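You operate a simulated robot arm through the tools that you are given. There is no shell and no other tool.

You run a simulated robot arm. Do the job below in one go: nothing can be reset, and whatever is moved stays where it is left.

## Task
Swap the toothbrushes: purple one onto the charger, teal one into the white cup.
Fine: stand the teal one on the cabinet top meanwhile; purple one down on the peg, lamp lit; neither gets switched on. Set down upright: teal toothbrush.

It is judged by the outcome, as a careful person would: the job done as asked, and still so three seconds after it is handed in. It fails if anything else is knocked over, pushed out of place, dropped, spilled or broken.

## Robot
A 7-joint arm with a two-finger parallel gripper, fixed in place. Base frame: the origin is at the foot of the arm, x ahead of it, y to its left, z up; the work surface is at about z = 0.86. Units: m, degrees, N and s.
With the tool pointing down near the work surface it reaches from about 0.1 to 0.64 m from the base axis. Its first joint turns from -66.0 to 66.0 degrees. Payload 1.57 kg.
Tool frame: the origin (TCP) lies between the finger pads and is the grasp point; the fingertips stand 0.03 m ahead of it; z points along the fingers, y is the line along which they close. The gripper opens to 0.08 m. The fingers are 0.017 m wide and 0.012 m thick; the gripper's body (0.04 by 0.082 m) begins 0.08 m behind the TCP.
Orientation is that of the tool frame in the base frame, as a unit quaternion [x, y, z, w]. With the fingers straight down and closing along the base's y, the tool's x points along the base's -x, its y along +y and its z along -z.

## Interface
- The arm moves only by the tool step_arm. Its argument "increments" is a list of rows, each a list of 7 numbers: the gripper command, from -1 (shut) to 1 (fully open), values between in proportion, then the shift along the tool's x, y, z in m, then the turn, a rotation vector about the tool's x, y, z in degrees. In form: [[hand, x, y, z, wx, wy, wz], ...]. A call has 1 to 20 rows; each row shifts and turns the commanded pose from where the row before left it, along the tool's axes as they then stand. Each row takes 0.2 s and may step no farther than 0.05 m and 8.6 degrees from the row before; otherwise, or with a gripper value out of range, the whole call is refused. Where a pose cannot be reached the arm comes as near as it can. A force on the tool above 40 N (or 10 N above the force at the start of the call, whichever is more), or a blocked arm, ends the call early, and 0.2 s more pass. The fingers move at their own pace (about 0.072 m/s each) and stop on an object; they squeeze with about 27 N. The grip force told is the motor's: it shows also when the fingers shut on nothing. Time passes only in rows, and 0.2 s behind the last, so rows that do not move let the fingers close. It gives the time, the measured TCP pose, the force on the tool (base axes), the opening and the grip force at its end, in the units of the frame above (readings bear some noise), with the torque about the TCP (base axes, N m) and any sound that the robot's microphone picked up.
- Cameras (640 x 400 px; columns grow to the right, rows downward): "scene" is fixed at [0.0331, 0.4291, 1.4329]; the picture's right is [-0.85, -0.53, 0.00], its down [-0.33, 0.53, -0.78] and it looks along [0.41, -0.66, -0.63] (base axes); focal length 214 px, centre (320, 200). "wrist" rides on the gripper at [0.072, -0.007, -0.122] in the tool frame; the picture's right is [0.09, 1.00, 0.00], its down [-0.84, 0.08, -0.54] and it looks along [-0.54, 0.05, 0.84] (tool axes); focal length 238 px, centre (320, 200). There is no depth. A picture from a camera that has moved, and an enlarged one, comes with that camera's place and axes in the base frame and with its lens. The place of the scene camera against the robot may be out by one fixed shift of up to 0.025 m in any direction.
- get_image(camera): a new picture of that camera. No time passes.
- enlarge(camera, box): a new picture of the part [left, top, right, bottom] of that camera's present view, enlarged. No time passes.
- hand_in(): hands the job in; it is judged then, once.

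Places have to be worked out from the pictures, the camera data and where the tool is seen. Open the gripper and draw the arm clear of the work before you hand the job in, unless the task says otherwise.

The tools are called after "Emit:" by a JSON object that holds its "name" and its "arguments". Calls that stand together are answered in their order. step_arm: Moves the arm, as the interface text tells. Its arguments: {"type":"object","properties":{"increments":{"type":"array"}},"required":["increments"]} The other tools are called the same way: get_image (camera) takes a picture; enlarge (camera, box) takes an enlarged picture of a part of a camera's view; hand_in () hands the job in.

At the start:

```text
t: 0.0
eef_pos: [0.4316, -0.1397, 1.176]
orientation: [0.001, 1.0, 0.001, 0.0]
force: [0.3, -0.9, -0.4]
ft_torque: [-0.01, -0.02, 0.03]
finger_gap: 0.0799
finger_force: 0.0
```

scene: 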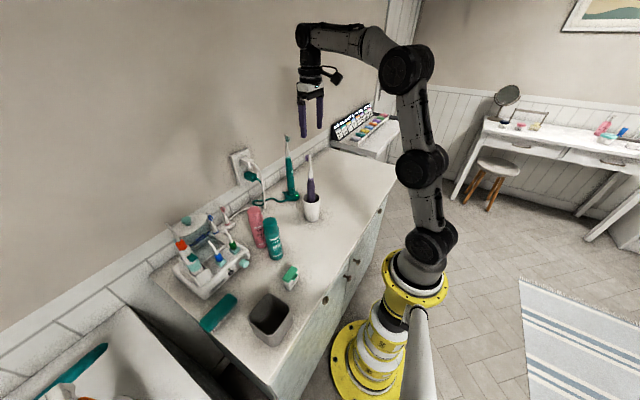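
wrist: 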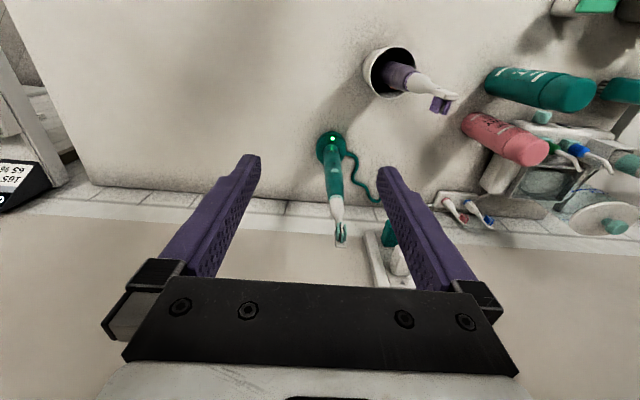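

I'll start with close looks at the brushes, the charger and the cup from both cameras.

Emit:
{"name": "enlarge", "arguments": {"camera": "wrist", "box": [280, 20, 480, 260]}}

Emit:
{"name": "enlarge", "arguments": {"camera": "scene", "box": [220, 110, 360, 240]}}

```text
1.67 times, centred on (380, 140) of wrist
camera zoom: at [0.3588, -0.1442, 1.2982], right [-0.09, 1.0, 0.0], down [0.84, 0.08, 0.54], along [0.54, 0.05, -0.84], focal length 397 px, centre (220, 300)
```

zoom: 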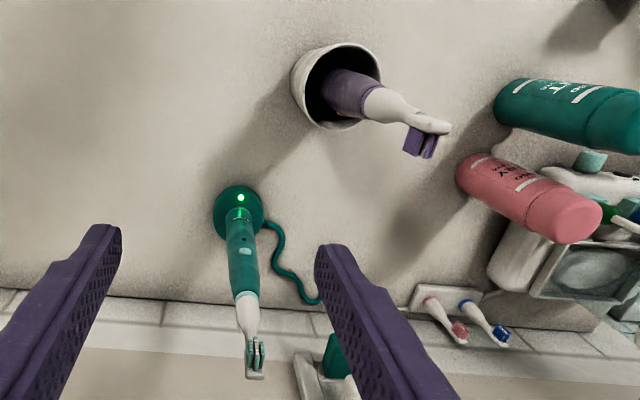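

```text
3.08 times, centred on (290, 175) of scene
camera zoom: at [0.0331, 0.4291, 1.4329], right [-0.85, -0.53, 0.0], down [-0.33, 0.53, -0.78], along [0.41, -0.66, -0.63], focal length 660 px, centre (412, 277)
```

zoom: 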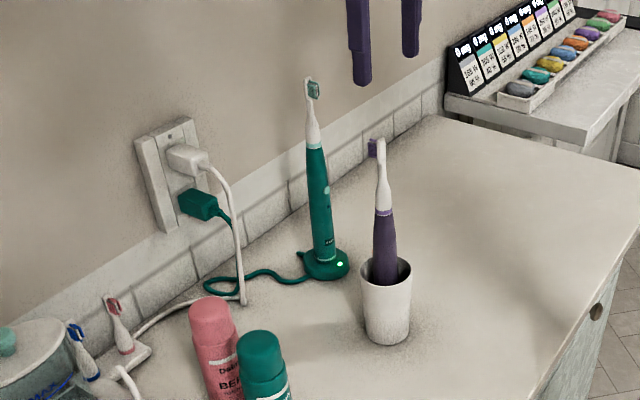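

The teal brush stands at about (0.515, -0.11) with its head near z 1.13. The purple one is in the cup at about (0.378, -0.053), with the rim near 0.95. I'll back off slightly, yaw by 25° and tilt by 40°, so a brush can pass in front of the palm, and then look again.

Emit:
{"name": "step_arm", "arguments": {"increments": [[1, 0.03, -0.02, -0.02, 0, 0, 0], [1, 0, 0, 0, 0, 0, -8.333], [1, 0, 0, 0, 0, 0, -8.333], [1, 0, 0, 0, 0, 0, -8.333], [1, 0, 0, 0, 0, -8, 0], [1, 0, 0, 0, 0, -8, 0], [1, 0, 0, 0, 0, -8, 0], [1, 0, 0, 0, 0, -8, 0], [1, 0, 0, 0, 0, -8, 0], [1, 0, 0, 0, 0, 0, 0]]}}

Emit:
{"name": "get_image", "arguments": {"camera": "wrist"}}

Emit:
{"name": "get_image", "arguments": {"camera": "scene"}}

```text
t: 2.2
eef_pos: [0.4003, -0.1594, 1.1947]
orientation: [-0.203, 0.917, 0.074, 0.335]
force: [0.7, -0.4, 0.8]
ft_torque: [0.02, -0.01, 0.02]
finger_gap: 0.08
finger_force: 0.0
```

```text
taken
camera wrist: at [0.2825, -0.2198, 1.243], right [-0.48, 0.87, -0.06], down [0.23, 0.19, 0.95], along [0.84, 0.45, -0.3], focal length 238 px, centre (320, 200)
```

wrist: 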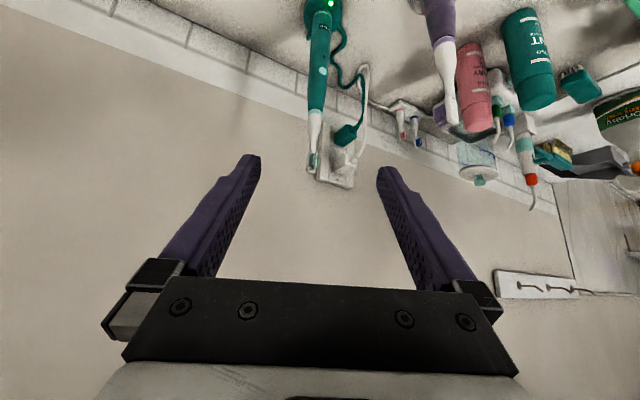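

```text
taken
```

scene: 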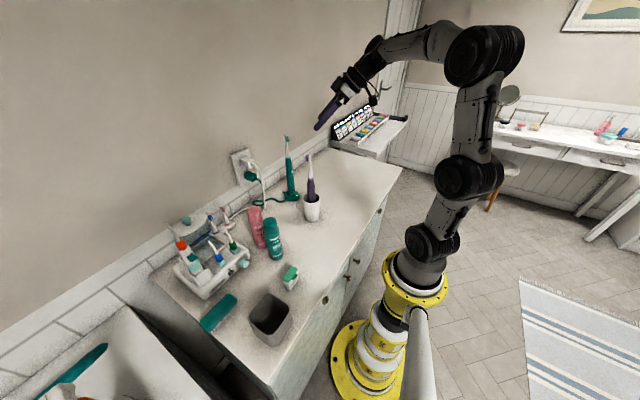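

The pose is as intended. I'll enlarge the wrist view to triangulate the teal brush and see its button.

Emit:
{"name": "enlarge", "arguments": {"camera": "wrist", "box": [260, 0, 480, 190]}}

```text
2.11 times, centred on (370, 95) of wrist
camera zoom: at [0.2825, -0.2198, 1.243], right [-0.48, 0.87, -0.06], down [0.23, 0.19, 0.95], along [0.84, 0.45, -0.3], focal length 502 px, centre (215, 421)
```

zoom: 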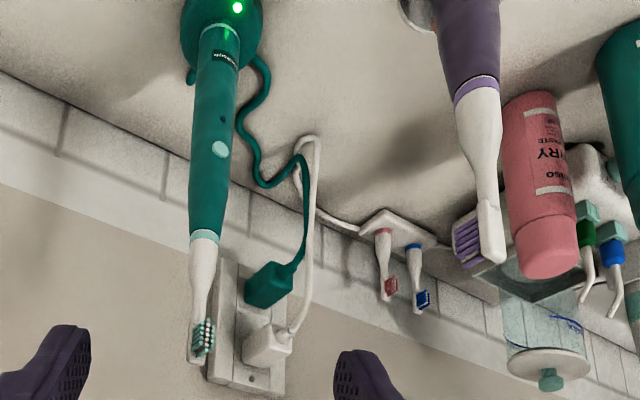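

The teal brush's axis triangulates to (0.515, -0.110), upright, with its button facing -x near z 0.99. The purple one is at (0.377, -0.053), and its bristles and button face roughly (+0.8, -0.6). I'll go down to about 0.11 m behind the teal handle at z 1.02.

Emit:
{"name": "step_arm", "arguments": {"increments": [[1, 0.0253, -0.0009, 0.0358, 0, 0, 0], [1, 0.0253, -0.0009, 0.0358, 0, 0, 0], [1, 0.0253, -0.0009, 0.0358, 0, 0, 0], [1, 0.0253, -0.0009, 0.0358, 0, 0, 0], [1, 0, 0, 0, 0, 0, 0]]}}

Emit:
{"name": "get_image", "arguments": {"camera": "wrist"}}

Emit:
{"name": "enlarge", "arguments": {"camera": "scene", "box": [220, 80, 380, 240]}}

```text
t: 3.4
eef_pos: [0.4166, -0.1561, 1.021]
orientation: [-0.203, 0.917, 0.074, 0.334]
force: [0.2, 0.0, -0.5]
ft_torque: [-0.01, 0.02, -0.02]
finger_gap: 0.0801
finger_force: 0.1
```

```text
taken
camera wrist: at [0.2971, -0.2178, 1.0683], right [-0.48, 0.87, -0.06], down [0.23, 0.19, 0.95], along [0.84, 0.45, -0.3], focal length 238 px, centre (320, 200)
```

wrist: 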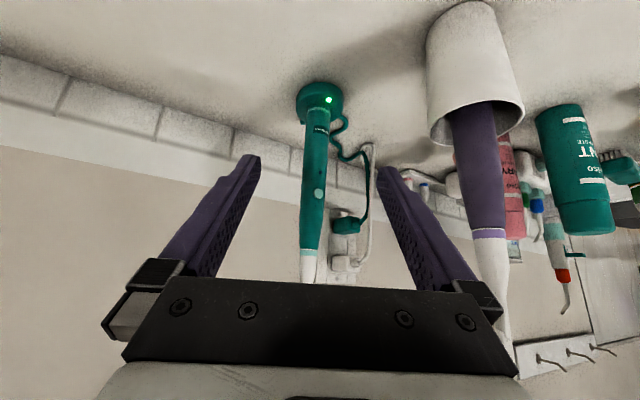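

```text
2.50 times, centred on (300, 160) of scene
camera zoom: at [0.0331, 0.4291, 1.4329], right [-0.85, -0.53, 0.0], down [-0.33, 0.53, -0.78], along [0.41, -0.66, -0.63], focal length 536 px, centre (370, 300)
```

zoom: 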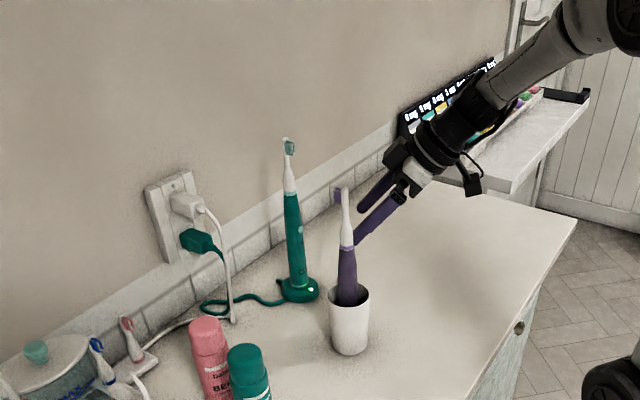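

The brush sits centred between the fingers in the wrist view, and its axis again works out to about (0.515, -0.109). I'll slide in around the handle, still open, and check.

Emit:
{"name": "step_arm", "arguments": {"increments": [[1, -0.0207, 0.0002, 0.0177, 0, 0, 0], [1, -0.0207, 0.0002, 0.0177, 0, 0, 0], [1, -0.0207, 0.0001, 0.0177, 0, 0, 0], [1, -0.0207, 0.0001, 0.0177, 0, 0, 0], [1, 0, 0, 0, 0, 0, 0]]}}

Emit:
{"name": "get_image", "arguments": {"camera": "wrist"}}

Emit:
{"name": "enlarge", "arguments": {"camera": "scene", "box": [230, 90, 370, 230]}}

```text
t: 4.6
eef_pos: [0.5143, -0.1083, 1.0195]
orientation: [-0.204, 0.918, 0.074, 0.333]
force: [0.0, -0.5, -0.2]
ft_torque: [0.02, 0.0, -0.01]
finger_gap: 0.08
finger_force: 0.0
```

```text
taken
camera wrist: at [0.3953, -0.1691, 1.0677], right [-0.48, 0.87, -0.06], down [0.23, 0.19, 0.95], along [0.84, 0.45, -0.3], focal length 238 px, centre (320, 200)
```

wrist: 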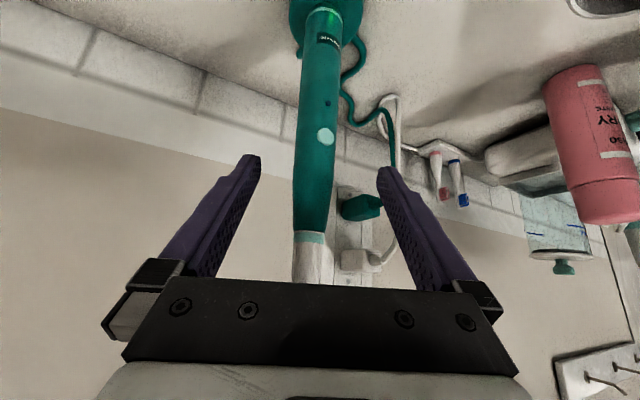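

```text
2.86 times, centred on (300, 160) of scene
camera zoom: at [0.0331, 0.4291, 1.4329], right [-0.85, -0.53, 0.0], down [-0.33, 0.53, -0.78], along [0.41, -0.66, -0.63], focal length 613 px, centre (377, 314)
```

zoom: 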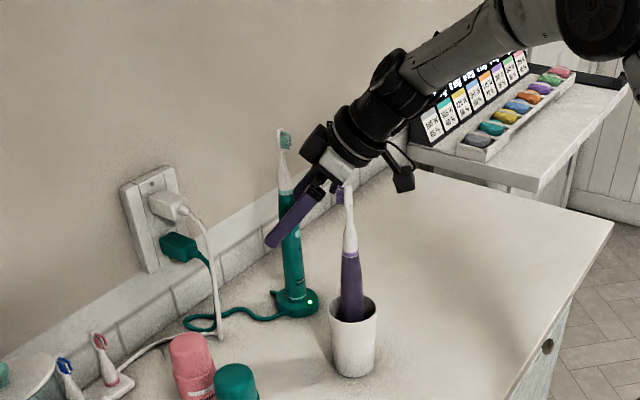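

The brush is roughly 1.5 mm to the left of the finger midline, so I'll shift by that much and then close on the handle.

Emit:
{"name": "step_arm", "arguments": {"increments": [[1, 0, -0.0015, 0, 0, 0, 0], [0.2, 0, 0, 0, 0, 0, 0], [-0.2, 0, 0, 0, 0, 0, 0], [-0.4, 0, 0, 0, 0, 0, 0], [-1, 0, 0, 0, 0, 0, 0], [-1, 0, 0, 0, 0, 0, 0], [-1, 0, 0, 0, 0, 0, 0]]}}

Emit:
{"name": "get_image", "arguments": {"camera": "wrist"}}

```text
t: 6.2
eef_pos: [0.5131, -0.1102, 1.019]
orientation: [-0.204, 0.918, 0.074, 0.333]
force: [0.2, 0.0, 0.4]
ft_torque: [-0.09, -0.06, -0.04]
finger_gap: 0.0247
finger_force: 27.4
```

```text
taken
camera wrist: at [0.3956, -0.1709, 1.0673], right [-0.48, 0.87, -0.06], down [0.23, 0.19, 0.95], along [0.84, 0.45, -0.3], focal length 238 px, centre (320, 200)
```

wrist: 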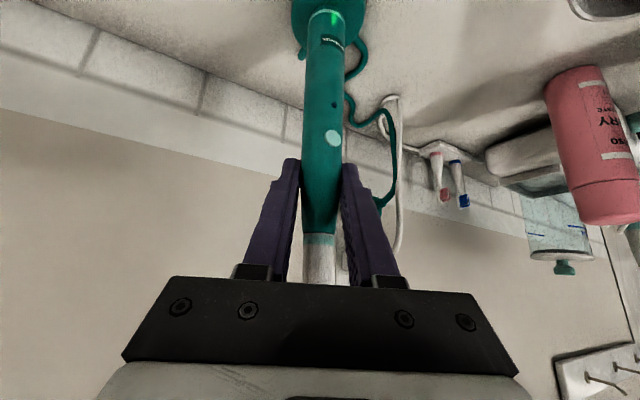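

The grip is firm at a 24.7 mm gap, with no side load and no sound of the brush switching on. I'll lift it straight up off the peg.

Emit:
{"name": "step_arm", "arguments": {"increments": [[-1, -0.0032, 0, -0.00385, 0, 0, 0], [-1, -0.0064, 0, -0.0077, 0, 0, 0], [-1, -0.0064, 0, -0.0077, 0, 0, 0], [-1, -0.0064, 0, -0.0077, 0, 0, 0], [-1, -0.0129, 0, -0.0153, 0, 0, 0], [-1, -0.0129, 0, -0.0153, 0, 0, 0], [-1, -0.0129, 0, -0.0153, 0, 0, 0], [-1, 0, 0, 0, 0, 0, 0]]}}

Emit:
{"name": "get_image", "arguments": {"camera": "wrist"}}

Emit:
{"name": "enlarge", "arguments": {"camera": "scene", "box": [220, 70, 370, 230]}}

```text
t: 8.0
eef_pos: [0.5157, -0.1114, 1.1138]
orientation: [-0.203, 0.918, 0.075, 0.333]
force: [0.0, 0.6, -1.5]
ft_torque: [-0.01, -0.03, -0.02]
finger_gap: 0.0247
finger_force: 26.9
```

```text
taken
camera wrist: at [0.396, -0.1725, 1.1627], right [-0.48, 0.87, -0.06], down [0.23, 0.19, 0.95], along [0.84, 0.45, -0.3], focal length 238 px, centre (320, 200)
```

wrist: 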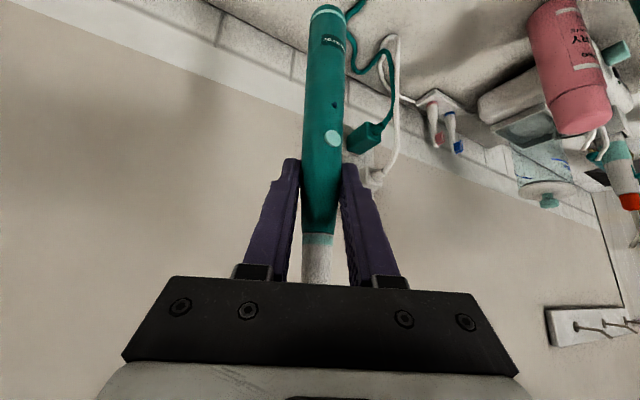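

```text
2.50 times, centred on (295, 150) of scene
camera zoom: at [0.0332, 0.4291, 1.4329], right [-0.85, -0.53, 0.0], down [-0.33, 0.53, -0.78], along [0.41, -0.66, -0.63], focal length 536 px, centre (382, 325)
```

zoom: 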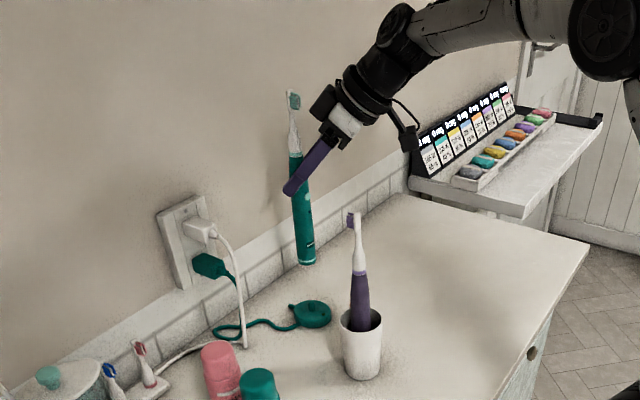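

The brush is free and hanging upright, and its base looks about 0.14 m below the TCP. I'll carry it sideways over the open cabinet top to about (0.45, -0.28) with the same orientation.

Emit:
{"name": "step_arm", "arguments": {"increments": [[-1, 0.0167, -0.0208, -0.014, 0, 0, 0], [-1, 0.0167, -0.0208, -0.014, 0, 0, 0], [-1, 0.0167, -0.0208, -0.014, 0, 0, 0], [-1, 0.0167, -0.0208, -0.014, 0, 0, 0], [-1, 0.0167, -0.0208, -0.014, 0, 0, 0], [-1, 0.0167, -0.0208, -0.014, 0, 0, 0], [-1, 0, 0, 0, 0, 0, 0], [-1, 0.0129, 0, 0.0153, 0, 0, 0], [-1, 0.0129, 0, 0.0153, 0, 0, 0], [-1, 0.0129, 0, 0.0153, 0, 0, 0], [-1, 0.0129, 0, 0.0153, 0, 0, 0], [-1, 0, 0, 0, 0, 0, 0]]}}

Emit:
{"name": "get_image", "arguments": {"camera": "wrist"}}

Emit:
{"name": "enlarge", "arguments": {"camera": "scene", "box": [250, 60, 410, 230]}}

```text
t: 10.6
eef_pos: [0.4487, -0.2794, 1.0339]
orientation: [-0.204, 0.917, 0.074, 0.334]
force: [0.4, 0.1, -0.5]
ft_torque: [0.01, 0.05, -0.01]
finger_gap: 0.0247
finger_force: 27.0
```

```text
taken
camera wrist: at [0.3307, -0.3408, 1.0819], right [-0.48, 0.87, -0.06], down [0.23, 0.19, 0.95], along [0.84, 0.45, -0.3], focal length 238 px, centre (320, 200)
```

wrist: 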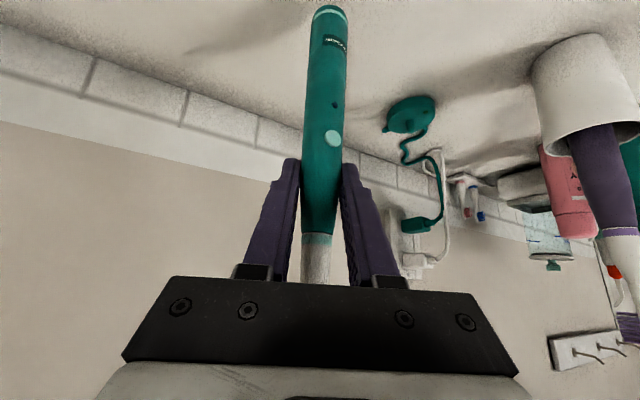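

```text
2.35 times, centred on (330, 145) of scene
camera zoom: at [0.0332, 0.4291, 1.4329], right [-0.85, -0.53, 0.0], down [-0.33, 0.53, -0.78], along [0.41, -0.66, -0.63], focal length 505 px, centre (296, 329)
```

zoom: 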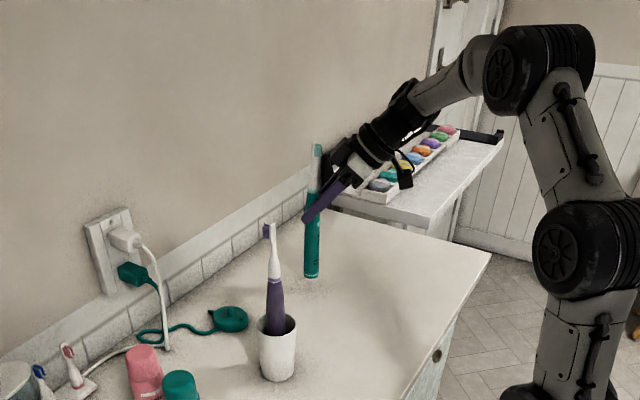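

It's over clear cabinet top with the base at roughly z 0.89. I'll lower it in small steps and watch for contact.

Emit:
{"name": "step_arm", "arguments": {"increments": [[-1, 0.00257, 0, 0.00306, 0, 0, 0], [-1, 0.00257, 0, 0.00306, 0, 0, 0], [-1, 0.00257, 0, 0.00306, 0, 0, 0], [-1, 0.00257, 0, 0.00306, 0, 0, 0], [-1, 0.00257, 0, 0.00306, 0, 0, 0], [-1, 0.00129, 0, 0.00153, 0, 0, 0], [-1, 0.00129, 0, 0.00153, 0, 0, 0], [-1, 0, 0, 0, 0, 0, 0]]}}

Emit:
{"name": "get_image", "arguments": {"camera": "wrist"}}

Emit:
{"name": "enlarge", "arguments": {"camera": "scene", "box": [280, 100, 400, 200]}}

```text
t: 12.4
eef_pos: [0.449, -0.28, 1.0095]
orientation: [-0.203, 0.918, 0.074, 0.334]
force: [0.7, -0.7, -1.1]
ft_torque: [0.0, 0.01, -0.03]
finger_gap: 0.0248
finger_force: 26.2
```

```text
taken
camera wrist: at [0.3301, -0.3412, 1.0587], right [-0.48, 0.87, -0.06], down [0.23, 0.19, 0.95], along [0.84, 0.45, -0.3], focal length 238 px, centre (320, 200)
```

wrist: 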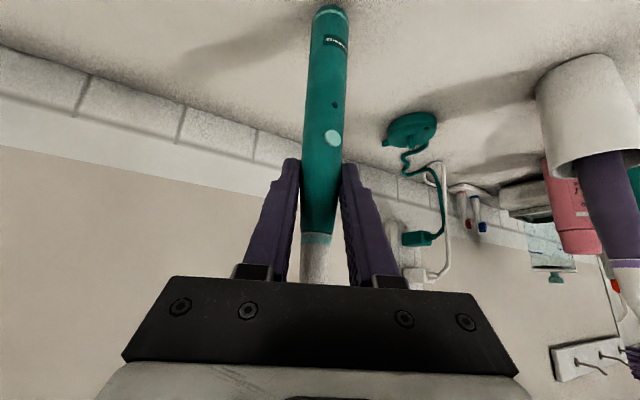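

```text
4.00 times, centred on (340, 150) of scene
camera zoom: at [0.0332, 0.4291, 1.4329], right [-0.85, -0.53, 0.0], down [-0.33, 0.53, -0.78], along [0.41, -0.66, -0.63], focal length 858 px, centre (240, 400)
```

zoom: 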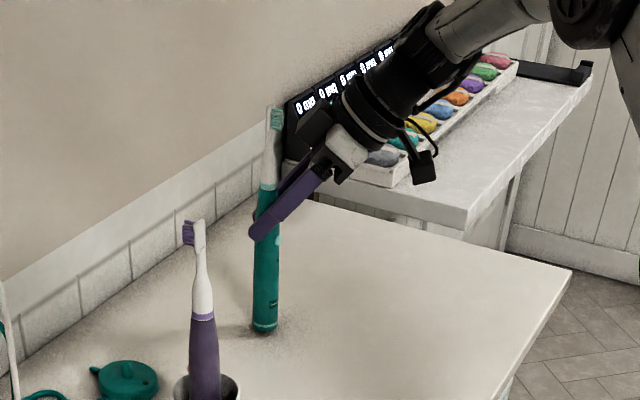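

The base is only a few millimetres above the top now and there's no contact yet. I'll continue in 1.5 mm steps.

Emit:
{"name": "step_arm", "arguments": {"increments": [[-1, 0.00096, 0, 0.00115, 0, 0, 0], [-1, 0.00096, 0, 0.00115, 0, 0, 0], [-1, 0.00096, 0, 0.00115, 0, 0, 0], [-1, 0.00096, 0, 0.00115, 0, 0, 0], [-1, 0, 0, 0, 0, 0, 0]]}}

Emit:
{"name": "enlarge", "arguments": {"camera": "scene", "box": [310, 140, 350, 190]}}

```text
t: 13.6
eef_pos: [0.4471, -0.2795, 1.004]
orientation: [-0.203, 0.917, 0.074, 0.334]
force: [-0.3, -0.2, -1.2]
ft_torque: [0.03, 0.02, -0.01]
finger_gap: 0.0249
finger_force: 27.3
```

```text
8.00 times, centred on (330, 165) of scene
camera zoom: at [0.0332, 0.4291, 1.4329], right [-0.85, -0.53, 0.0], down [-0.33, 0.53, -0.78], along [0.41, -0.66, -0.63], focal length 1716 px, centre (240, 480)
```

zoom: 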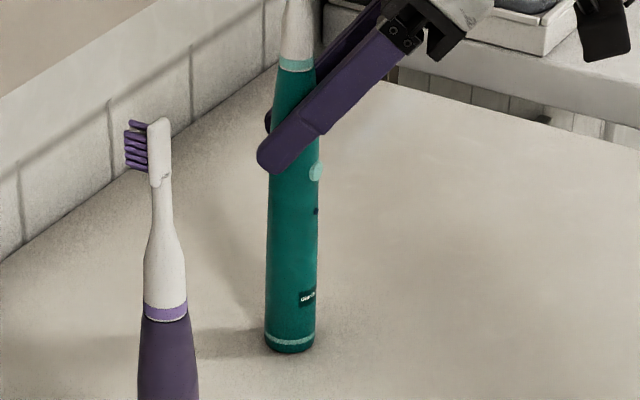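

Still no contact force at TCP z 1.004, so I'll continue in 1 mm steps.

Emit:
{"name": "step_arm", "arguments": {"increments": [[-1, 0.00064, 0, 0.00077, 0, 0, 0], [-1, 0.00064, 0, 0.00077, 0, 0, 0], [-1, 0.00064, 0, 0.00077, 0, 0, 0], [-1, 0, 0, 0, 0, 0, 0]]}}

Emit:
{"name": "enlarge", "arguments": {"camera": "scene", "box": [310, 140, 350, 190]}}

```text
t: 14.6
eef_pos: [0.4495, -0.279, 1.0031]
orientation: [-0.203, 0.917, 0.072, 0.335]
force: [-2.4, -0.5, 8.0]
ft_torque: [-0.17, 0.31, -0.03]
finger_gap: 0.0248
finger_force: 26.5
```

```text
8.00 times, centred on (330, 165) of scene
camera zoom: at [0.033, 0.4292, 1.4329], right [-0.85, -0.53, 0.0], down [-0.33, 0.53, -0.78], along [0.41, -0.66, -0.63], focal length 1716 px, centre (240, 480)
```

zoom: 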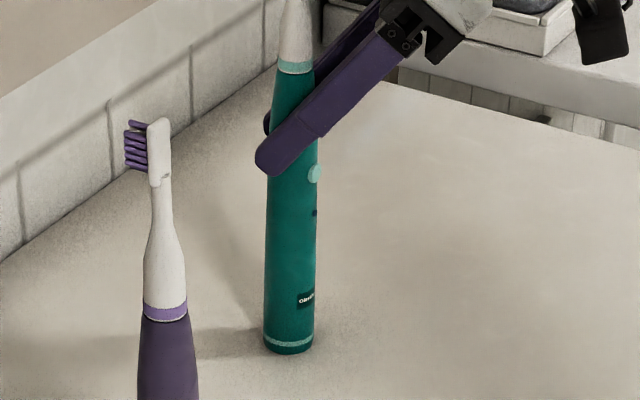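

It's on the surface with about 9 N of contact. I'll ease up about 1 mm to take off the push, then check the reading before releasing.

Emit:
{"name": "step_arm", "arguments": {"increments": [[-1, -0.00077, 0, -0.00092, 0, 0, 0], [-1, 0, 0, 0, 0, 0, 0]]}}

Emit:
{"name": "enlarge", "arguments": {"camera": "scene", "box": [310, 130, 350, 180]}}

Emit:
{"name": "get_image", "arguments": {"camera": "wrist"}}

```text
t: 15.2
eef_pos: [0.4492, -0.281, 1.003]
orientation: [-0.203, 0.917, 0.073, 0.335]
force: [3.5, -1.3, 6.0]
ft_torque: [-0.16, -0.37, 0.02]
finger_gap: 0.0247
finger_force: 26.5
```

```text
8.00 times, centred on (330, 155) of scene
camera zoom: at [0.0331, 0.4292, 1.4329], right [-0.85, -0.53, 0.0], down [-0.33, 0.53, -0.78], along [0.41, -0.66, -0.63], focal length 1716 px, centre (240, 560)
```

zoom: 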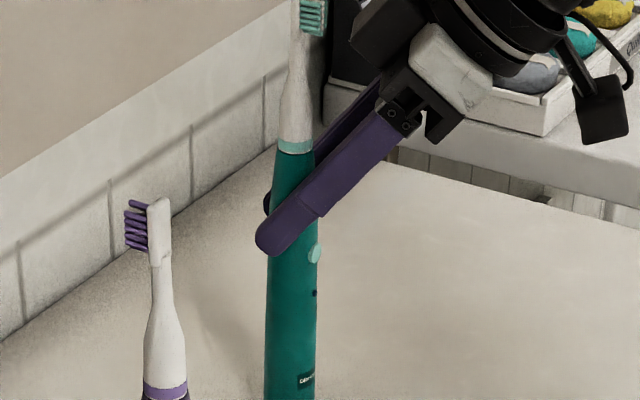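

```text
taken
camera wrist: at [0.3307, -0.3408, 1.0511], right [-0.48, 0.87, -0.06], down [0.23, 0.19, 0.95], along [0.84, 0.45, -0.3], focal length 238 px, centre (320, 200)
```

wrist: 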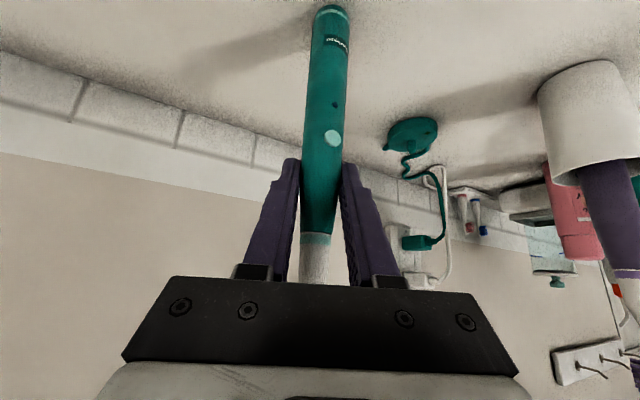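

There's still about 6 N of contact, plus some side friction. I'll ease up another half-millimetre or so and hold a moment.

Emit:
{"name": "step_arm", "arguments": {"increments": [[-1, -0.00045, 0, -0.00054, 0, 0, 0], [-1, 0, 0, 0, 0, 0, 0], [-1, 0, 0, 0, 0, 0, 0]]}}

```text
t: 16.0
eef_pos: [0.4477, -0.2794, 1.0034]
orientation: [-0.203, 0.918, 0.074, 0.333]
force: [0.4, -1.0, 2.7]
ft_torque: [-0.08, -0.11, -0.01]
finger_gap: 0.025
finger_force: 26.7
```

Contact is light now, about 3 N with almost no side force. I'll open the fingers slowly and check that the brush stands.

Emit:
{"name": "step_arm", "arguments": {"increments": [[-0.37, 0, 0, 0, 0, 0, 0], [-0.33, 0, 0, 0, 0, 0, 0], [-0.28, 0, 0, 0, 0, 0, 0], [-0.2, 0, 0, 0, 0, 0, 0], [0, 0, 0, 0, 0, 0, 0], [0.4, 0, 0, 0, 0, 0, 0], [1, 0, 0, 0, 0, 0, 0], [1, 0, 0, 0, 0, 0, 0]]}}

Emit:
{"name": "get_image", "arguments": {"camera": "wrist"}}

Emit:
{"name": "enlarge", "arguments": {"camera": "scene", "box": [290, 110, 370, 190]}}

```text
t: 17.8
eef_pos: [0.4486, -0.28, 1.0047]
orientation: [-0.204, 0.917, 0.074, 0.334]
force: [-1.0, 0.1, 0.2]
ft_torque: [-0.01, 0.01, -0.02]
finger_gap: 0.0799
finger_force: 0.2
```

```text
taken
camera wrist: at [0.3303, -0.3406, 1.0515], right [-0.48, 0.87, -0.06], down [0.23, 0.19, 0.95], along [0.84, 0.45, -0.3], focal length 238 px, centre (320, 200)
```

wrist: 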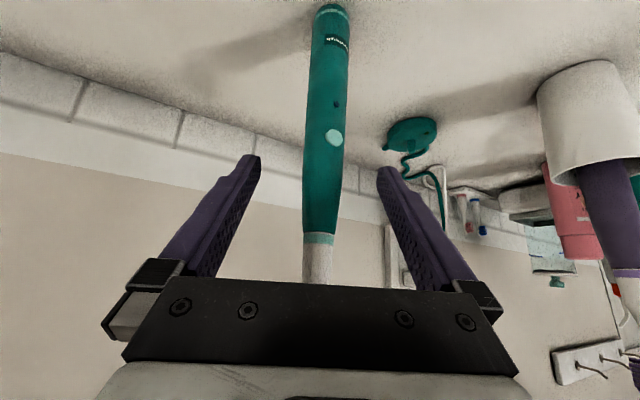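

```text
5.00 times, centred on (330, 150) of scene
camera zoom: at [0.0331, 0.4291, 1.4329], right [-0.85, -0.53, 0.0], down [-0.33, 0.53, -0.78], along [0.41, -0.66, -0.63], focal length 1072 px, centre (270, 450)
```

zoom: 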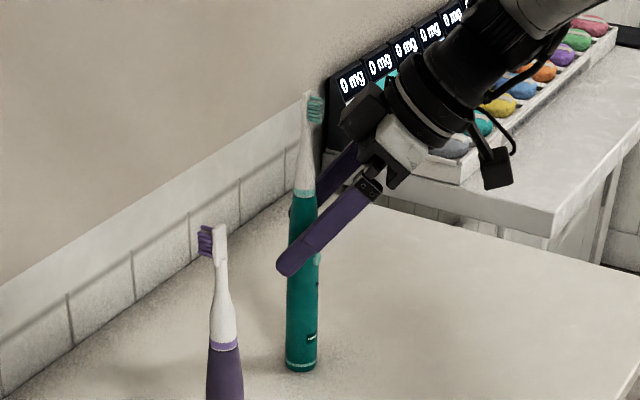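

The teal brush stands on its own, upright. I'll back straight out along the approach and then rise.

Emit:
{"name": "step_arm", "arguments": {"increments": [[1, 0.0104, 0, -0.0089, 0, 0, 0], [1, 0.0207, 0, -0.0177, 0, 0, 0], [1, 0.0207, 0, -0.0177, 0, 0, 0], [1, 0.0207, 0, -0.0177, 0, 0, 0], [1, 0.0207, 0, -0.0177, 0, 0, 0], [1, -0.0257, 0, -0.0306, 0, 0, 0], [1, -0.0257, 0, -0.0306, 0, 0, 0], [1, -0.0257, 0, -0.0306, 0, 0, 0], [1, -0.0257, 0, -0.0306, 0, 0, 0], [1, -0.0257, 0, -0.0306, 0, 0, 0], [1, 0, 0, 0, 0, 0, 0]]}}

Emit:
{"name": "get_image", "arguments": {"camera": "wrist"}}

Emit:
{"name": "enlarge", "arguments": {"camera": "scene", "box": [240, 110, 370, 230]}}

```text
t: 20.2
eef_pos: [0.3387, -0.3312, 1.2052]
orientation: [-0.203, 0.918, 0.073, 0.333]
force: [0.0, 0.2, 0.6]
ft_torque: [0.0, -0.01, 0.03]
finger_gap: 0.0799
finger_force: 0.1
```

```text
taken
camera wrist: at [0.2212, -0.3926, 1.2536], right [-0.48, 0.87, -0.06], down [0.23, 0.19, 0.95], along [0.84, 0.45, -0.3], focal length 238 px, centre (320, 200)
```

wrist: 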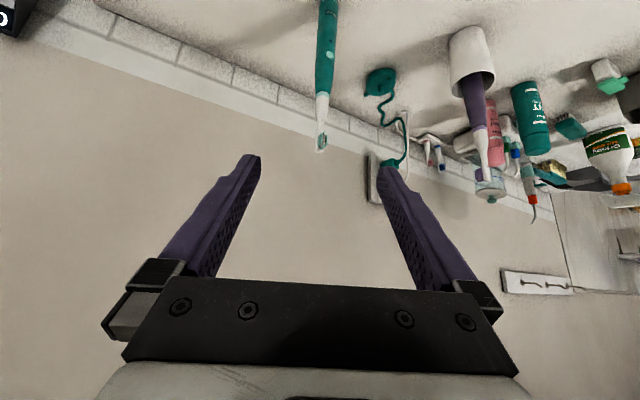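

```text
3.33 times, centred on (305, 170) of scene
camera zoom: at [0.0331, 0.4291, 1.4329], right [-0.85, -0.53, 0.0], down [-0.33, 0.53, -0.78], along [0.41, -0.66, -0.63], focal length 715 px, centre (370, 300)
```

zoom: 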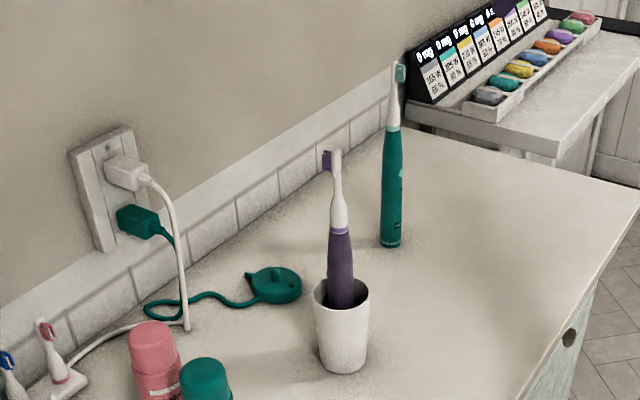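

Teal is standing well. Next I'll zoom in on the charger peg and the purple brush.

Emit:
{"name": "enlarge", "arguments": {"camera": "scene", "box": [276, 176, 316, 206]}}

Emit:
{"name": "enlarge", "arguments": {"camera": "scene", "box": [290, 146, 330, 206]}}

Emit:
{"name": "enlarge", "arguments": {"camera": "wrist", "box": [350, 20, 510, 210]}}

```text
13.33 times, centred on (296, 191) of scene
camera zoom: at [0.0331, 0.4291, 1.4329], right [-0.85, -0.53, 0.0], down [-0.33, 0.53, -0.78], along [0.41, -0.66, -0.63], focal length 2860 px, centre (640, 320)
```

zoom: 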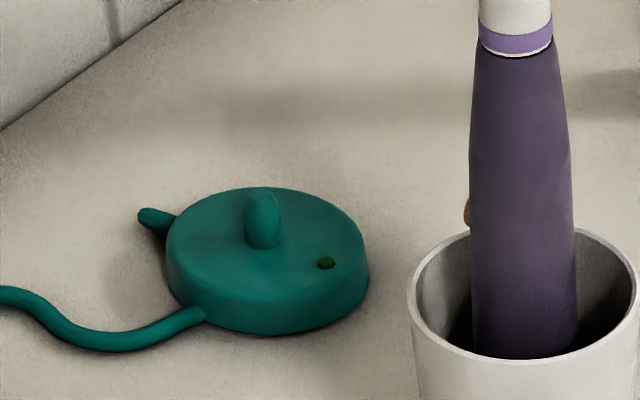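

```text
6.67 times, centred on (310, 176) of scene
camera zoom: at [0.0331, 0.4291, 1.4329], right [-0.85, -0.53, 0.0], down [-0.33, 0.53, -0.78], along [0.41, -0.66, -0.63], focal length 1430 px, centre (387, 360)
```

zoom: 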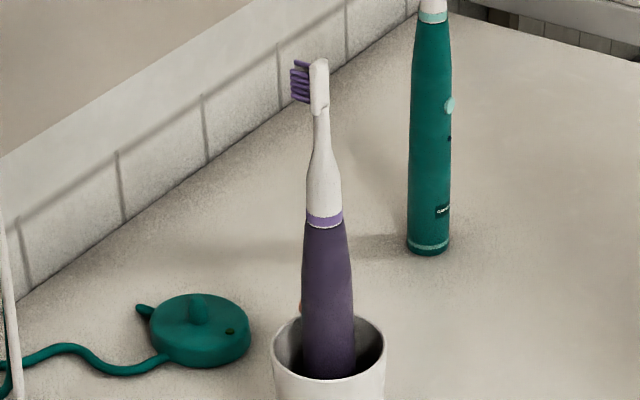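

```text
2.11 times, centred on (430, 115) of wrist
camera zoom: at [0.2212, -0.3926, 1.2536], right [-0.48, 0.87, -0.06], down [0.23, 0.19, 0.95], along [0.84, 0.45, -0.3], focal length 502 px, centre (88, 379)
```

zoom: 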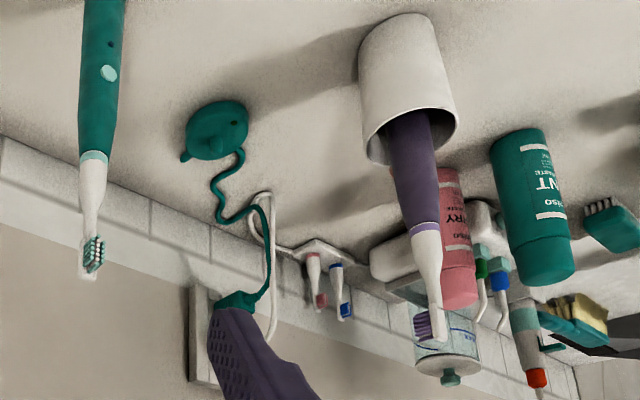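

The charger has a short domed peg, and purple's button is the orange spot on its +x side. I'll zoom in further on both from the wrist camera.

Emit:
{"name": "enlarge", "arguments": {"camera": "wrist", "box": [435, 70, 505, 200]}}

Emit:
{"name": "enlarge", "arguments": {"camera": "wrist", "box": [355, 50, 415, 110]}}

Emit:
{"name": "enlarge", "arguments": {"camera": "scene", "box": [300, 140, 325, 200]}}

```text
3.08 times, centred on (470, 135) of wrist
camera zoom: at [0.2212, -0.3926, 1.2536], right [-0.48, 0.87, -0.06], down [0.23, 0.19, 0.95], along [0.84, 0.45, -0.3], focal length 733 px, centre (-142, 400)
```

zoom: 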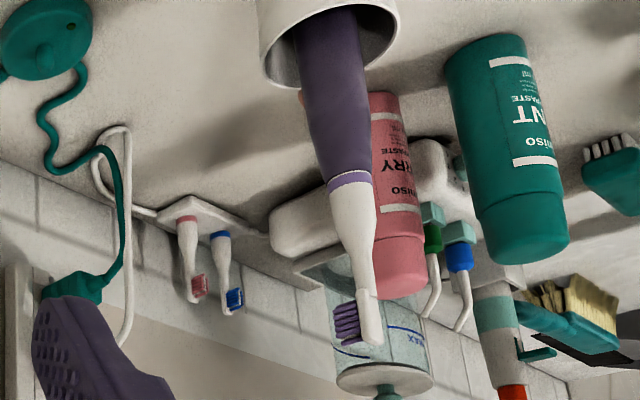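

```text
6.67 times, centred on (385, 80) of wrist
camera zoom: at [0.2212, -0.3926, 1.2536], right [-0.48, 0.87, -0.06], down [0.23, 0.19, 0.95], along [0.84, 0.45, -0.3], focal length 1589 px, centre (-113, 1000)
```

zoom: 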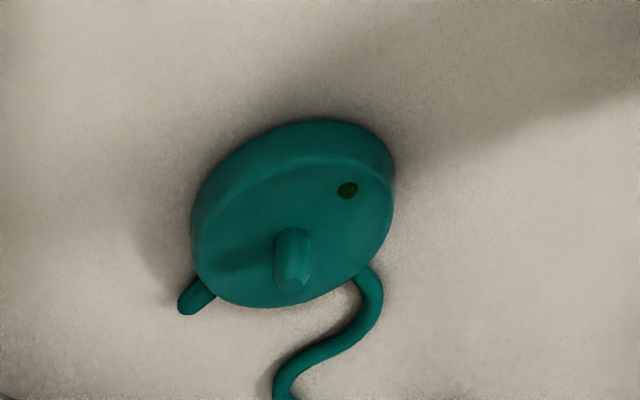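

```text
6.67 times, centred on (312, 170) of scene
camera zoom: at [0.0331, 0.4291, 1.4329], right [-0.85, -0.53, 0.0], down [-0.33, 0.53, -0.78], along [0.41, -0.66, -0.63], focal length 1430 px, centre (370, 400)
```

zoom: 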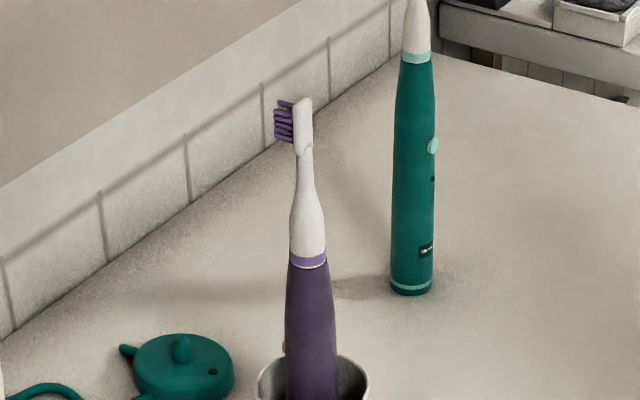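

The purple button faces about +x, so a hand approaching along +x and closing along y is safe for it. I'll yaw back to heading 0 and move to a spot high up behind the cup.

Emit:
{"name": "step_arm", "arguments": {"increments": [[1, 0, 0, 0, 5.357, 0, 6.383], [1, 0, 0, 0, 5.357, 0, 6.383], [1, 0, 0, 0, 5.357, 0, 6.383], [1, 0.00785, 0.03974, -0.00659, 0, 0, 0], [1, 0.00785, 0.03974, -0.00659, 0, 0, 0], [1, 0.00785, 0.03974, -0.00659, 0, 0, 0], [1, 0.00785, 0.03974, -0.00659, 0, 0, 0], [1, 0.00785, 0.03974, -0.00659, 0, 0, 0], [1, 0.00785, 0.03974, -0.00659, 0, 0, 0], [1, 0.00785, 0.03974, -0.00659, 0, 0, 0], [1, 0, 0, 0, 0, 0, 0], [1, 0, 0, 0, 0, 0, 0]]}}

Emit:
{"name": "get_image", "arguments": {"camera": "wrist"}}

Emit:
{"name": "enlarge", "arguments": {"camera": "wrist", "box": [200, 0, 400, 160]}}

```text
t: 22.8
eef_pos: [0.2633, -0.0519, 1.207]
orientation: [-0.001, 0.94, 0.0, 0.342]
force: [0.6, 0.4, -0.6]
ft_torque: [0.01, -0.02, -0.02]
finger_gap: 0.0799
finger_force: 0.0
```

```text
taken
camera wrist: at [0.1305, -0.0586, 1.2543], right [-0.07, 1.0, -0.06], down [0.29, 0.08, 0.95], along [0.95, 0.05, -0.3], focal length 238 px, centre (320, 200)
```

wrist: 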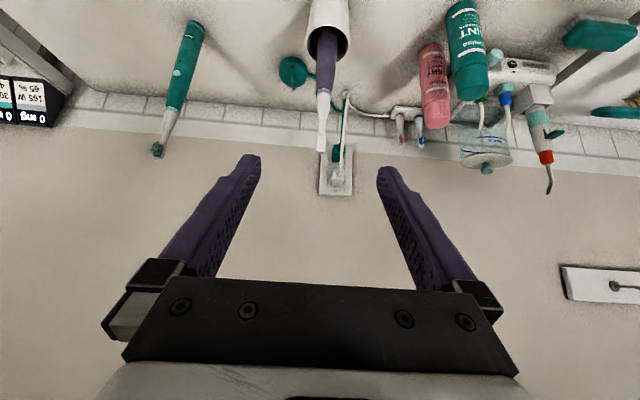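

```text
2.50 times, centred on (300, 80) of wrist
camera zoom: at [0.1305, -0.0586, 1.2543], right [-0.07, 1.0, -0.06], down [0.29, 0.08, 0.95], along [0.95, 0.05, -0.3], focal length 596 px, centre (370, 500)
```

zoom: 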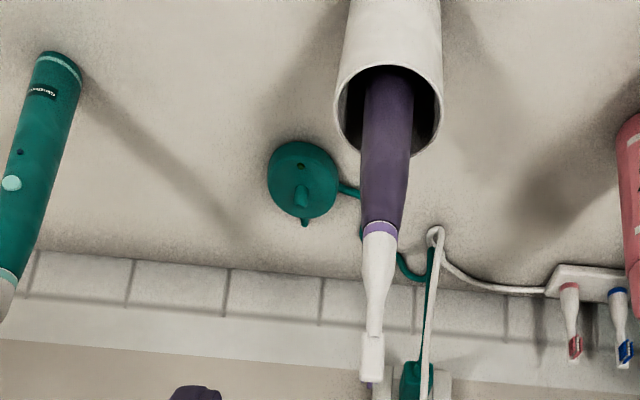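

Purple's axis is at about (0.377, -0.050) and vertical, with its handle ring at z 1.034, so its base is near 0.865. I'll go down behind it to TCP z 1.007.

Emit:
{"name": "step_arm", "arguments": {"increments": [[1, 0.02516, 0.0002, 0.0311, 0, 0, 0], [1, 0.02516, 0.0002, 0.0311, 0, 0, 0], [1, 0.02516, 0.0002, 0.0311, 0, 0, 0], [1, 0.02516, 0.0002, 0.0311, 0, 0, 0], [1, 0.02516, 0.0002, 0.0311, 0, 0, 0], [1, 0, 0, 0, 0, 0, 0], [1, 0, 0, 0, 0, 0, 0]]}}

Emit:
{"name": "get_image", "arguments": {"camera": "wrist"}}

Emit:
{"name": "get_image", "arguments": {"camera": "scene"}}

```text
t: 24.4
eef_pos: [0.2686, -0.0533, 1.0019]
orientation: [0.0, 0.939, 0.0, 0.343]
force: [0.7, 0.5, -0.6]
ft_torque: [0.04, -0.03, -0.01]
finger_gap: 0.0799
finger_force: 0.1
```

```text
taken
camera wrist: at [0.1353, -0.059, 1.0507], right [-0.07, 1.0, -0.06], down [0.29, 0.08, 0.95], along [0.95, 0.05, -0.3], focal length 238 px, centre (320, 200)
```

wrist: 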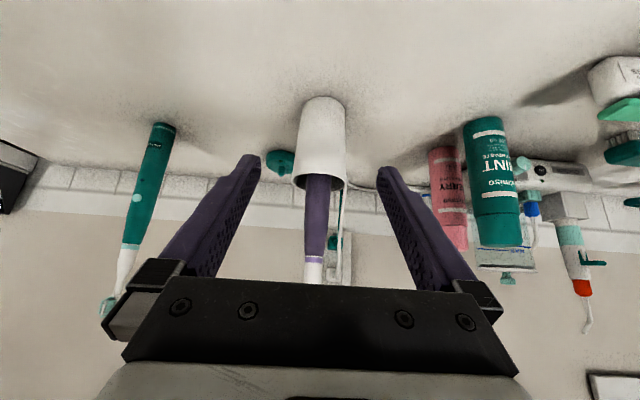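

```text
taken
```

scene: 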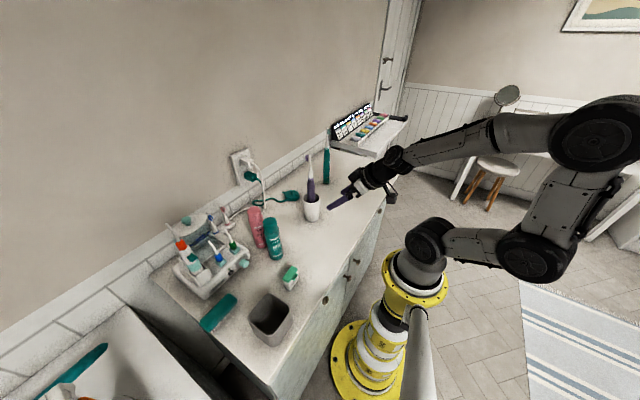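

The approach is clear and the fingers straddle the brush. I'll advance about 0.108 m, rising slightly to stay well above the rim, and check before closing.

Emit:
{"name": "step_arm", "arguments": {"increments": [[1, -0.0219, 0.0004, 0.0161, 0, 0, 0], [1, -0.0219, 0.0004, 0.0161, 0, 0, 0], [1, -0.0219, 0.0004, 0.0161, 0, 0, 0], [1, -0.0219, 0.0003, 0.0161, 0, 0, 0], [1, 0, 0, 0, 0, 0, 0], [1, 0, 0, 0, 0, 0, 0]]}}

Emit:
{"name": "get_image", "arguments": {"camera": "wrist"}}

Emit:
{"name": "enlarge", "arguments": {"camera": "scene", "box": [260, 130, 380, 230]}}

```text
t: 25.8
eef_pos: [0.3787, -0.0521, 1.0119]
orientation: [0.001, 0.94, 0.0, 0.341]
force: [0.7, 0.1, 0.1]
ft_torque: [0.03, -0.04, 0.04]
finger_gap: 0.08
finger_force: 0.1
```

```text
taken
camera wrist: at [0.2444, -0.0569, 1.0607], right [-0.07, 1.0, -0.06], down [0.29, 0.08, 0.95], along [0.95, 0.05, -0.3], focal length 238 px, centre (320, 200)
```

wrist: 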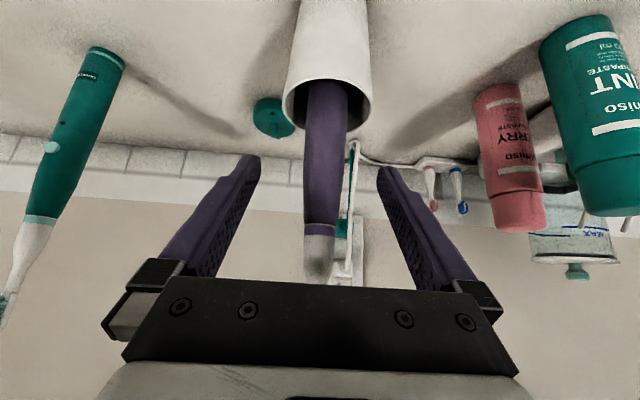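

```text
4.00 times, centred on (320, 180) of scene
camera zoom: at [0.0332, 0.4291, 1.4329], right [-0.85, -0.53, 0.0], down [-0.33, 0.53, -0.78], along [0.41, -0.66, -0.63], focal length 858 px, centre (320, 280)
```

zoom: 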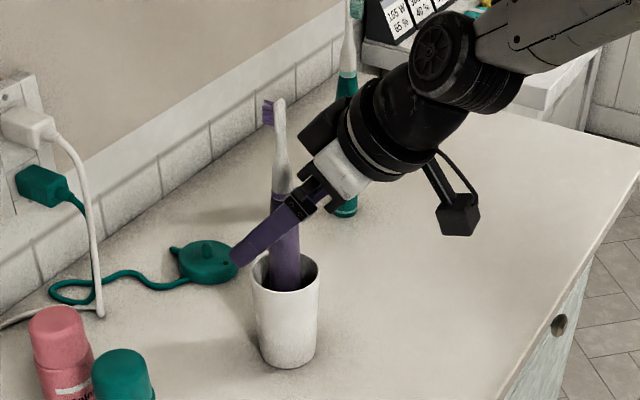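

The brush is within about 1 mm of the finger midline, so I'll close on it.

Emit:
{"name": "step_arm", "arguments": {"increments": [[0.2, 0, 0.0006, 0, 0, 0, 0], [-0.2, 0, 0, 0, 0, 0, 0], [-0.4, 0, 0, 0, 0, 0, 0], [-1, 0, 0, 0, 0, 0, 0], [-1, 0, 0, 0, 0, 0, 0], [-1, 0, 0, 0, 0, 0, 0]]}}

Emit:
{"name": "get_image", "arguments": {"camera": "wrist"}}

```text
t: 27.2
eef_pos: [0.3775, -0.0496, 1.0118]
orientation: [0.001, 0.94, 0.0, 0.342]
force: [0.5, 0.8, 0.5]
ft_torque: [-0.02, -0.03, -0.02]
finger_gap: 0.0247
finger_force: 27.5
```

```text
taken
camera wrist: at [0.2441, -0.0563, 1.0599], right [-0.07, 1.0, -0.06], down [0.29, 0.08, 0.95], along [0.95, 0.05, -0.3], focal length 238 px, centre (320, 200)
```

wrist: 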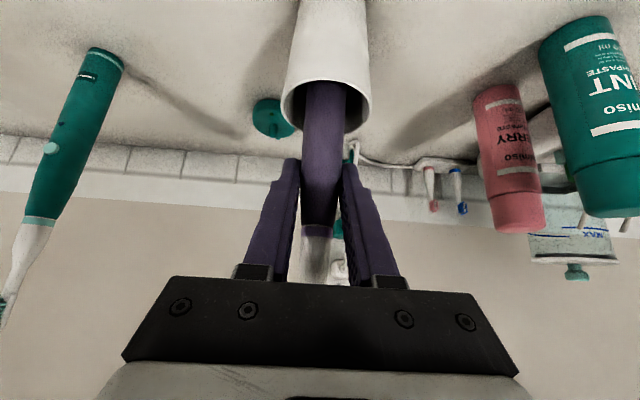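

Purple is gripped at the same gap and there's no sound. I'll lift it straight up out of the cup by 0.11 m.

Emit:
{"name": "step_arm", "arguments": {"increments": [[-1, -0.0064, 0, -0.0077, 0, 0, 0], [-1, -0.0064, 0, -0.0077, 0, 0, 0], [-1, -0.0129, 0, -0.0153, 0, 0, 0], [-1, -0.0129, 0, -0.0153, 0, 0, 0], [-1, -0.0129, 0, -0.0153, 0, 0, 0], [-1, -0.0129, 0, -0.0153, 0, 0, 0], [-1, -0.0064, 0, -0.0077, 0, 0, 0], [-1, 0, 0, 0, 0, 0, 0], [-1, 0, 0, 0, 0, 0, 0]]}}

Emit:
{"name": "get_image", "arguments": {"camera": "wrist"}}

Emit:
{"name": "enlarge", "arguments": {"camera": "scene", "box": [250, 110, 370, 230]}}

Emit:
{"name": "enlarge", "arguments": {"camera": "wrist", "box": [270, 0, 370, 250]}}

```text
t: 29.2
eef_pos: [0.3775, -0.0507, 1.1207]
orientation: [0.0, 0.94, 0.0, 0.342]
force: [0.9, 0.1, -0.8]
ft_torque: [0.02, -0.01, 0.0]
finger_gap: 0.0245
finger_force: 26.9
```

```text
taken
camera wrist: at [0.2449, -0.0558, 1.1695], right [-0.07, 1.0, -0.06], down [0.29, 0.08, 0.95], along [0.95, 0.05, -0.3], focal length 238 px, centre (320, 200)
```

wrist: 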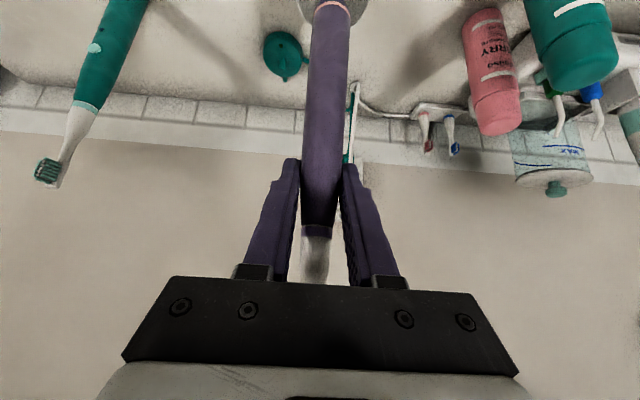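

```text
3.33 times, centred on (310, 170) of scene
camera zoom: at [0.0332, 0.4291, 1.4329], right [-0.85, -0.53, 0.0], down [-0.33, 0.53, -0.78], along [0.41, -0.66, -0.63], focal length 715 px, centre (353, 300)
```

zoom: 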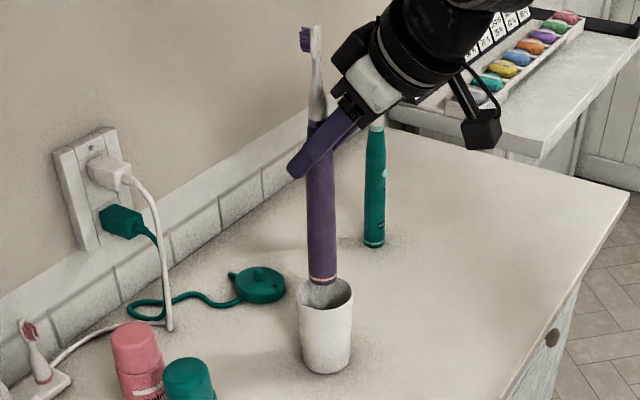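

```text
1.60 times, centred on (320, 125) of wrist
camera zoom: at [0.2449, -0.0558, 1.1695], right [-0.07, 1.0, -0.06], down [0.29, 0.08, 0.95], along [0.95, 0.05, -0.3], focal length 381 px, centre (320, 320)
```

zoom: 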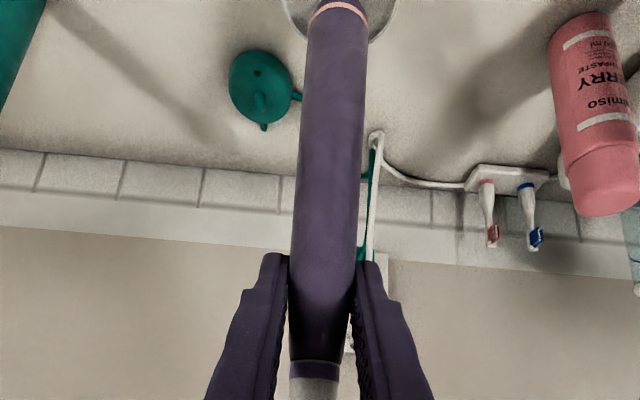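

Purple is out of the cup and hangs vertical in the hand. I'll carry it over the charger at about (0.515, -0.1095), then lower it until the base hovers about 15 mm above the peg to check alignment.

Emit:
{"name": "step_arm", "arguments": {"increments": [[-1, -0.02106, -0.01176, 0.01768, 0, 0, 0], [-1, -0.02106, -0.01176, 0.01768, 0, 0, 0], [-1, -0.02106, -0.01176, 0.01768, 0, 0, 0], [-1, -0.02106, -0.01176, 0.01768, 0, 0, 0], [-1, -0.02106, -0.01176, 0.01768, 0, 0, 0], [-1, 0, 0, 0, 0, 0, 0], [-1, 0.0109, 0, 0.013, 0, 0, 0], [-1, 0.0109, 0, 0.013, 0, 0, 0], [-1, 0.0109, 0, 0.013, 0, 0, 0], [-1, 0.0061, 0, 0.0072, 0, 0, 0], [-1, 0, 0, 0, 0, 0, 0], [-1, 0, 0, 0, 0, 0, 0]]}}

Emit:
{"name": "enlarge", "arguments": {"camera": "scene", "box": [276, 176, 316, 206]}}

Emit:
{"name": "enlarge", "arguments": {"camera": "scene", "box": [230, 90, 370, 230]}}

Emit:
{"name": "get_image", "arguments": {"camera": "wrist"}}

```text
t: 31.8
eef_pos: [0.5169, -0.108, 1.062]
orientation: [0.0, 0.94, -0.001, 0.342]
force: [-1.2, 0.1, -1.5]
ft_torque: [0.02, -0.01, 0.02]
finger_gap: 0.0247
finger_force: 27.5
```

```text
13.33 times, centred on (296, 191) of scene
camera zoom: at [0.0332, 0.4291, 1.4329], right [-0.85, -0.53, 0.0], down [-0.33, 0.53, -0.78], along [0.41, -0.66, -0.63], focal length 2860 px, centre (640, 320)
```

zoom: 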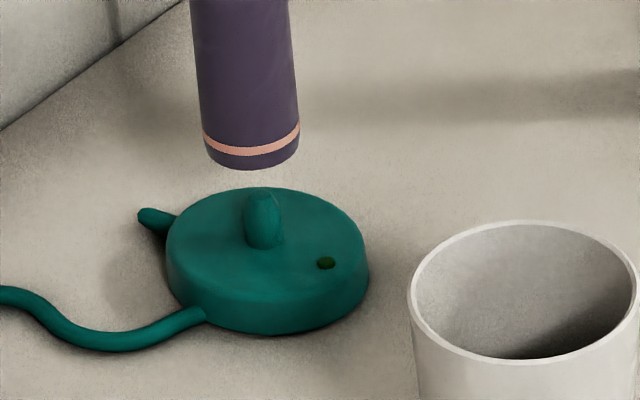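

```text
2.86 times, centred on (300, 160) of scene
camera zoom: at [0.0332, 0.4291, 1.4329], right [-0.85, -0.53, 0.0], down [-0.33, 0.53, -0.78], along [0.41, -0.66, -0.63], focal length 613 px, centre (377, 314)
```

zoom: 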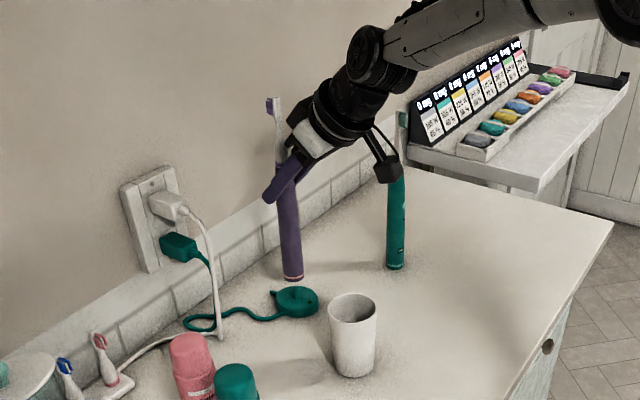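

```text
taken
camera wrist: at [0.3826, -0.1136, 1.1092], right [-0.07, 1.0, -0.06], down [0.29, 0.08, 0.95], along [0.95, 0.05, -0.3], focal length 238 px, centre (320, 200)
```

wrist: 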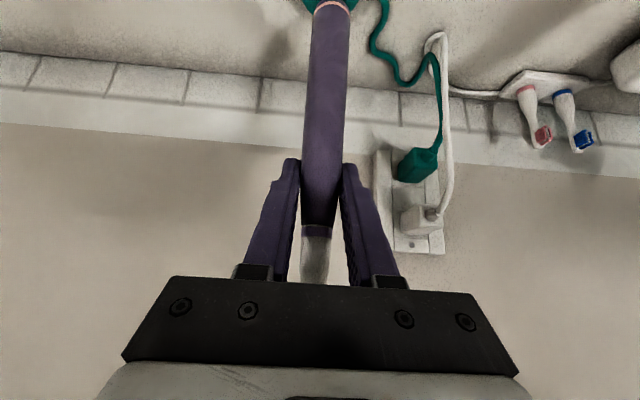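

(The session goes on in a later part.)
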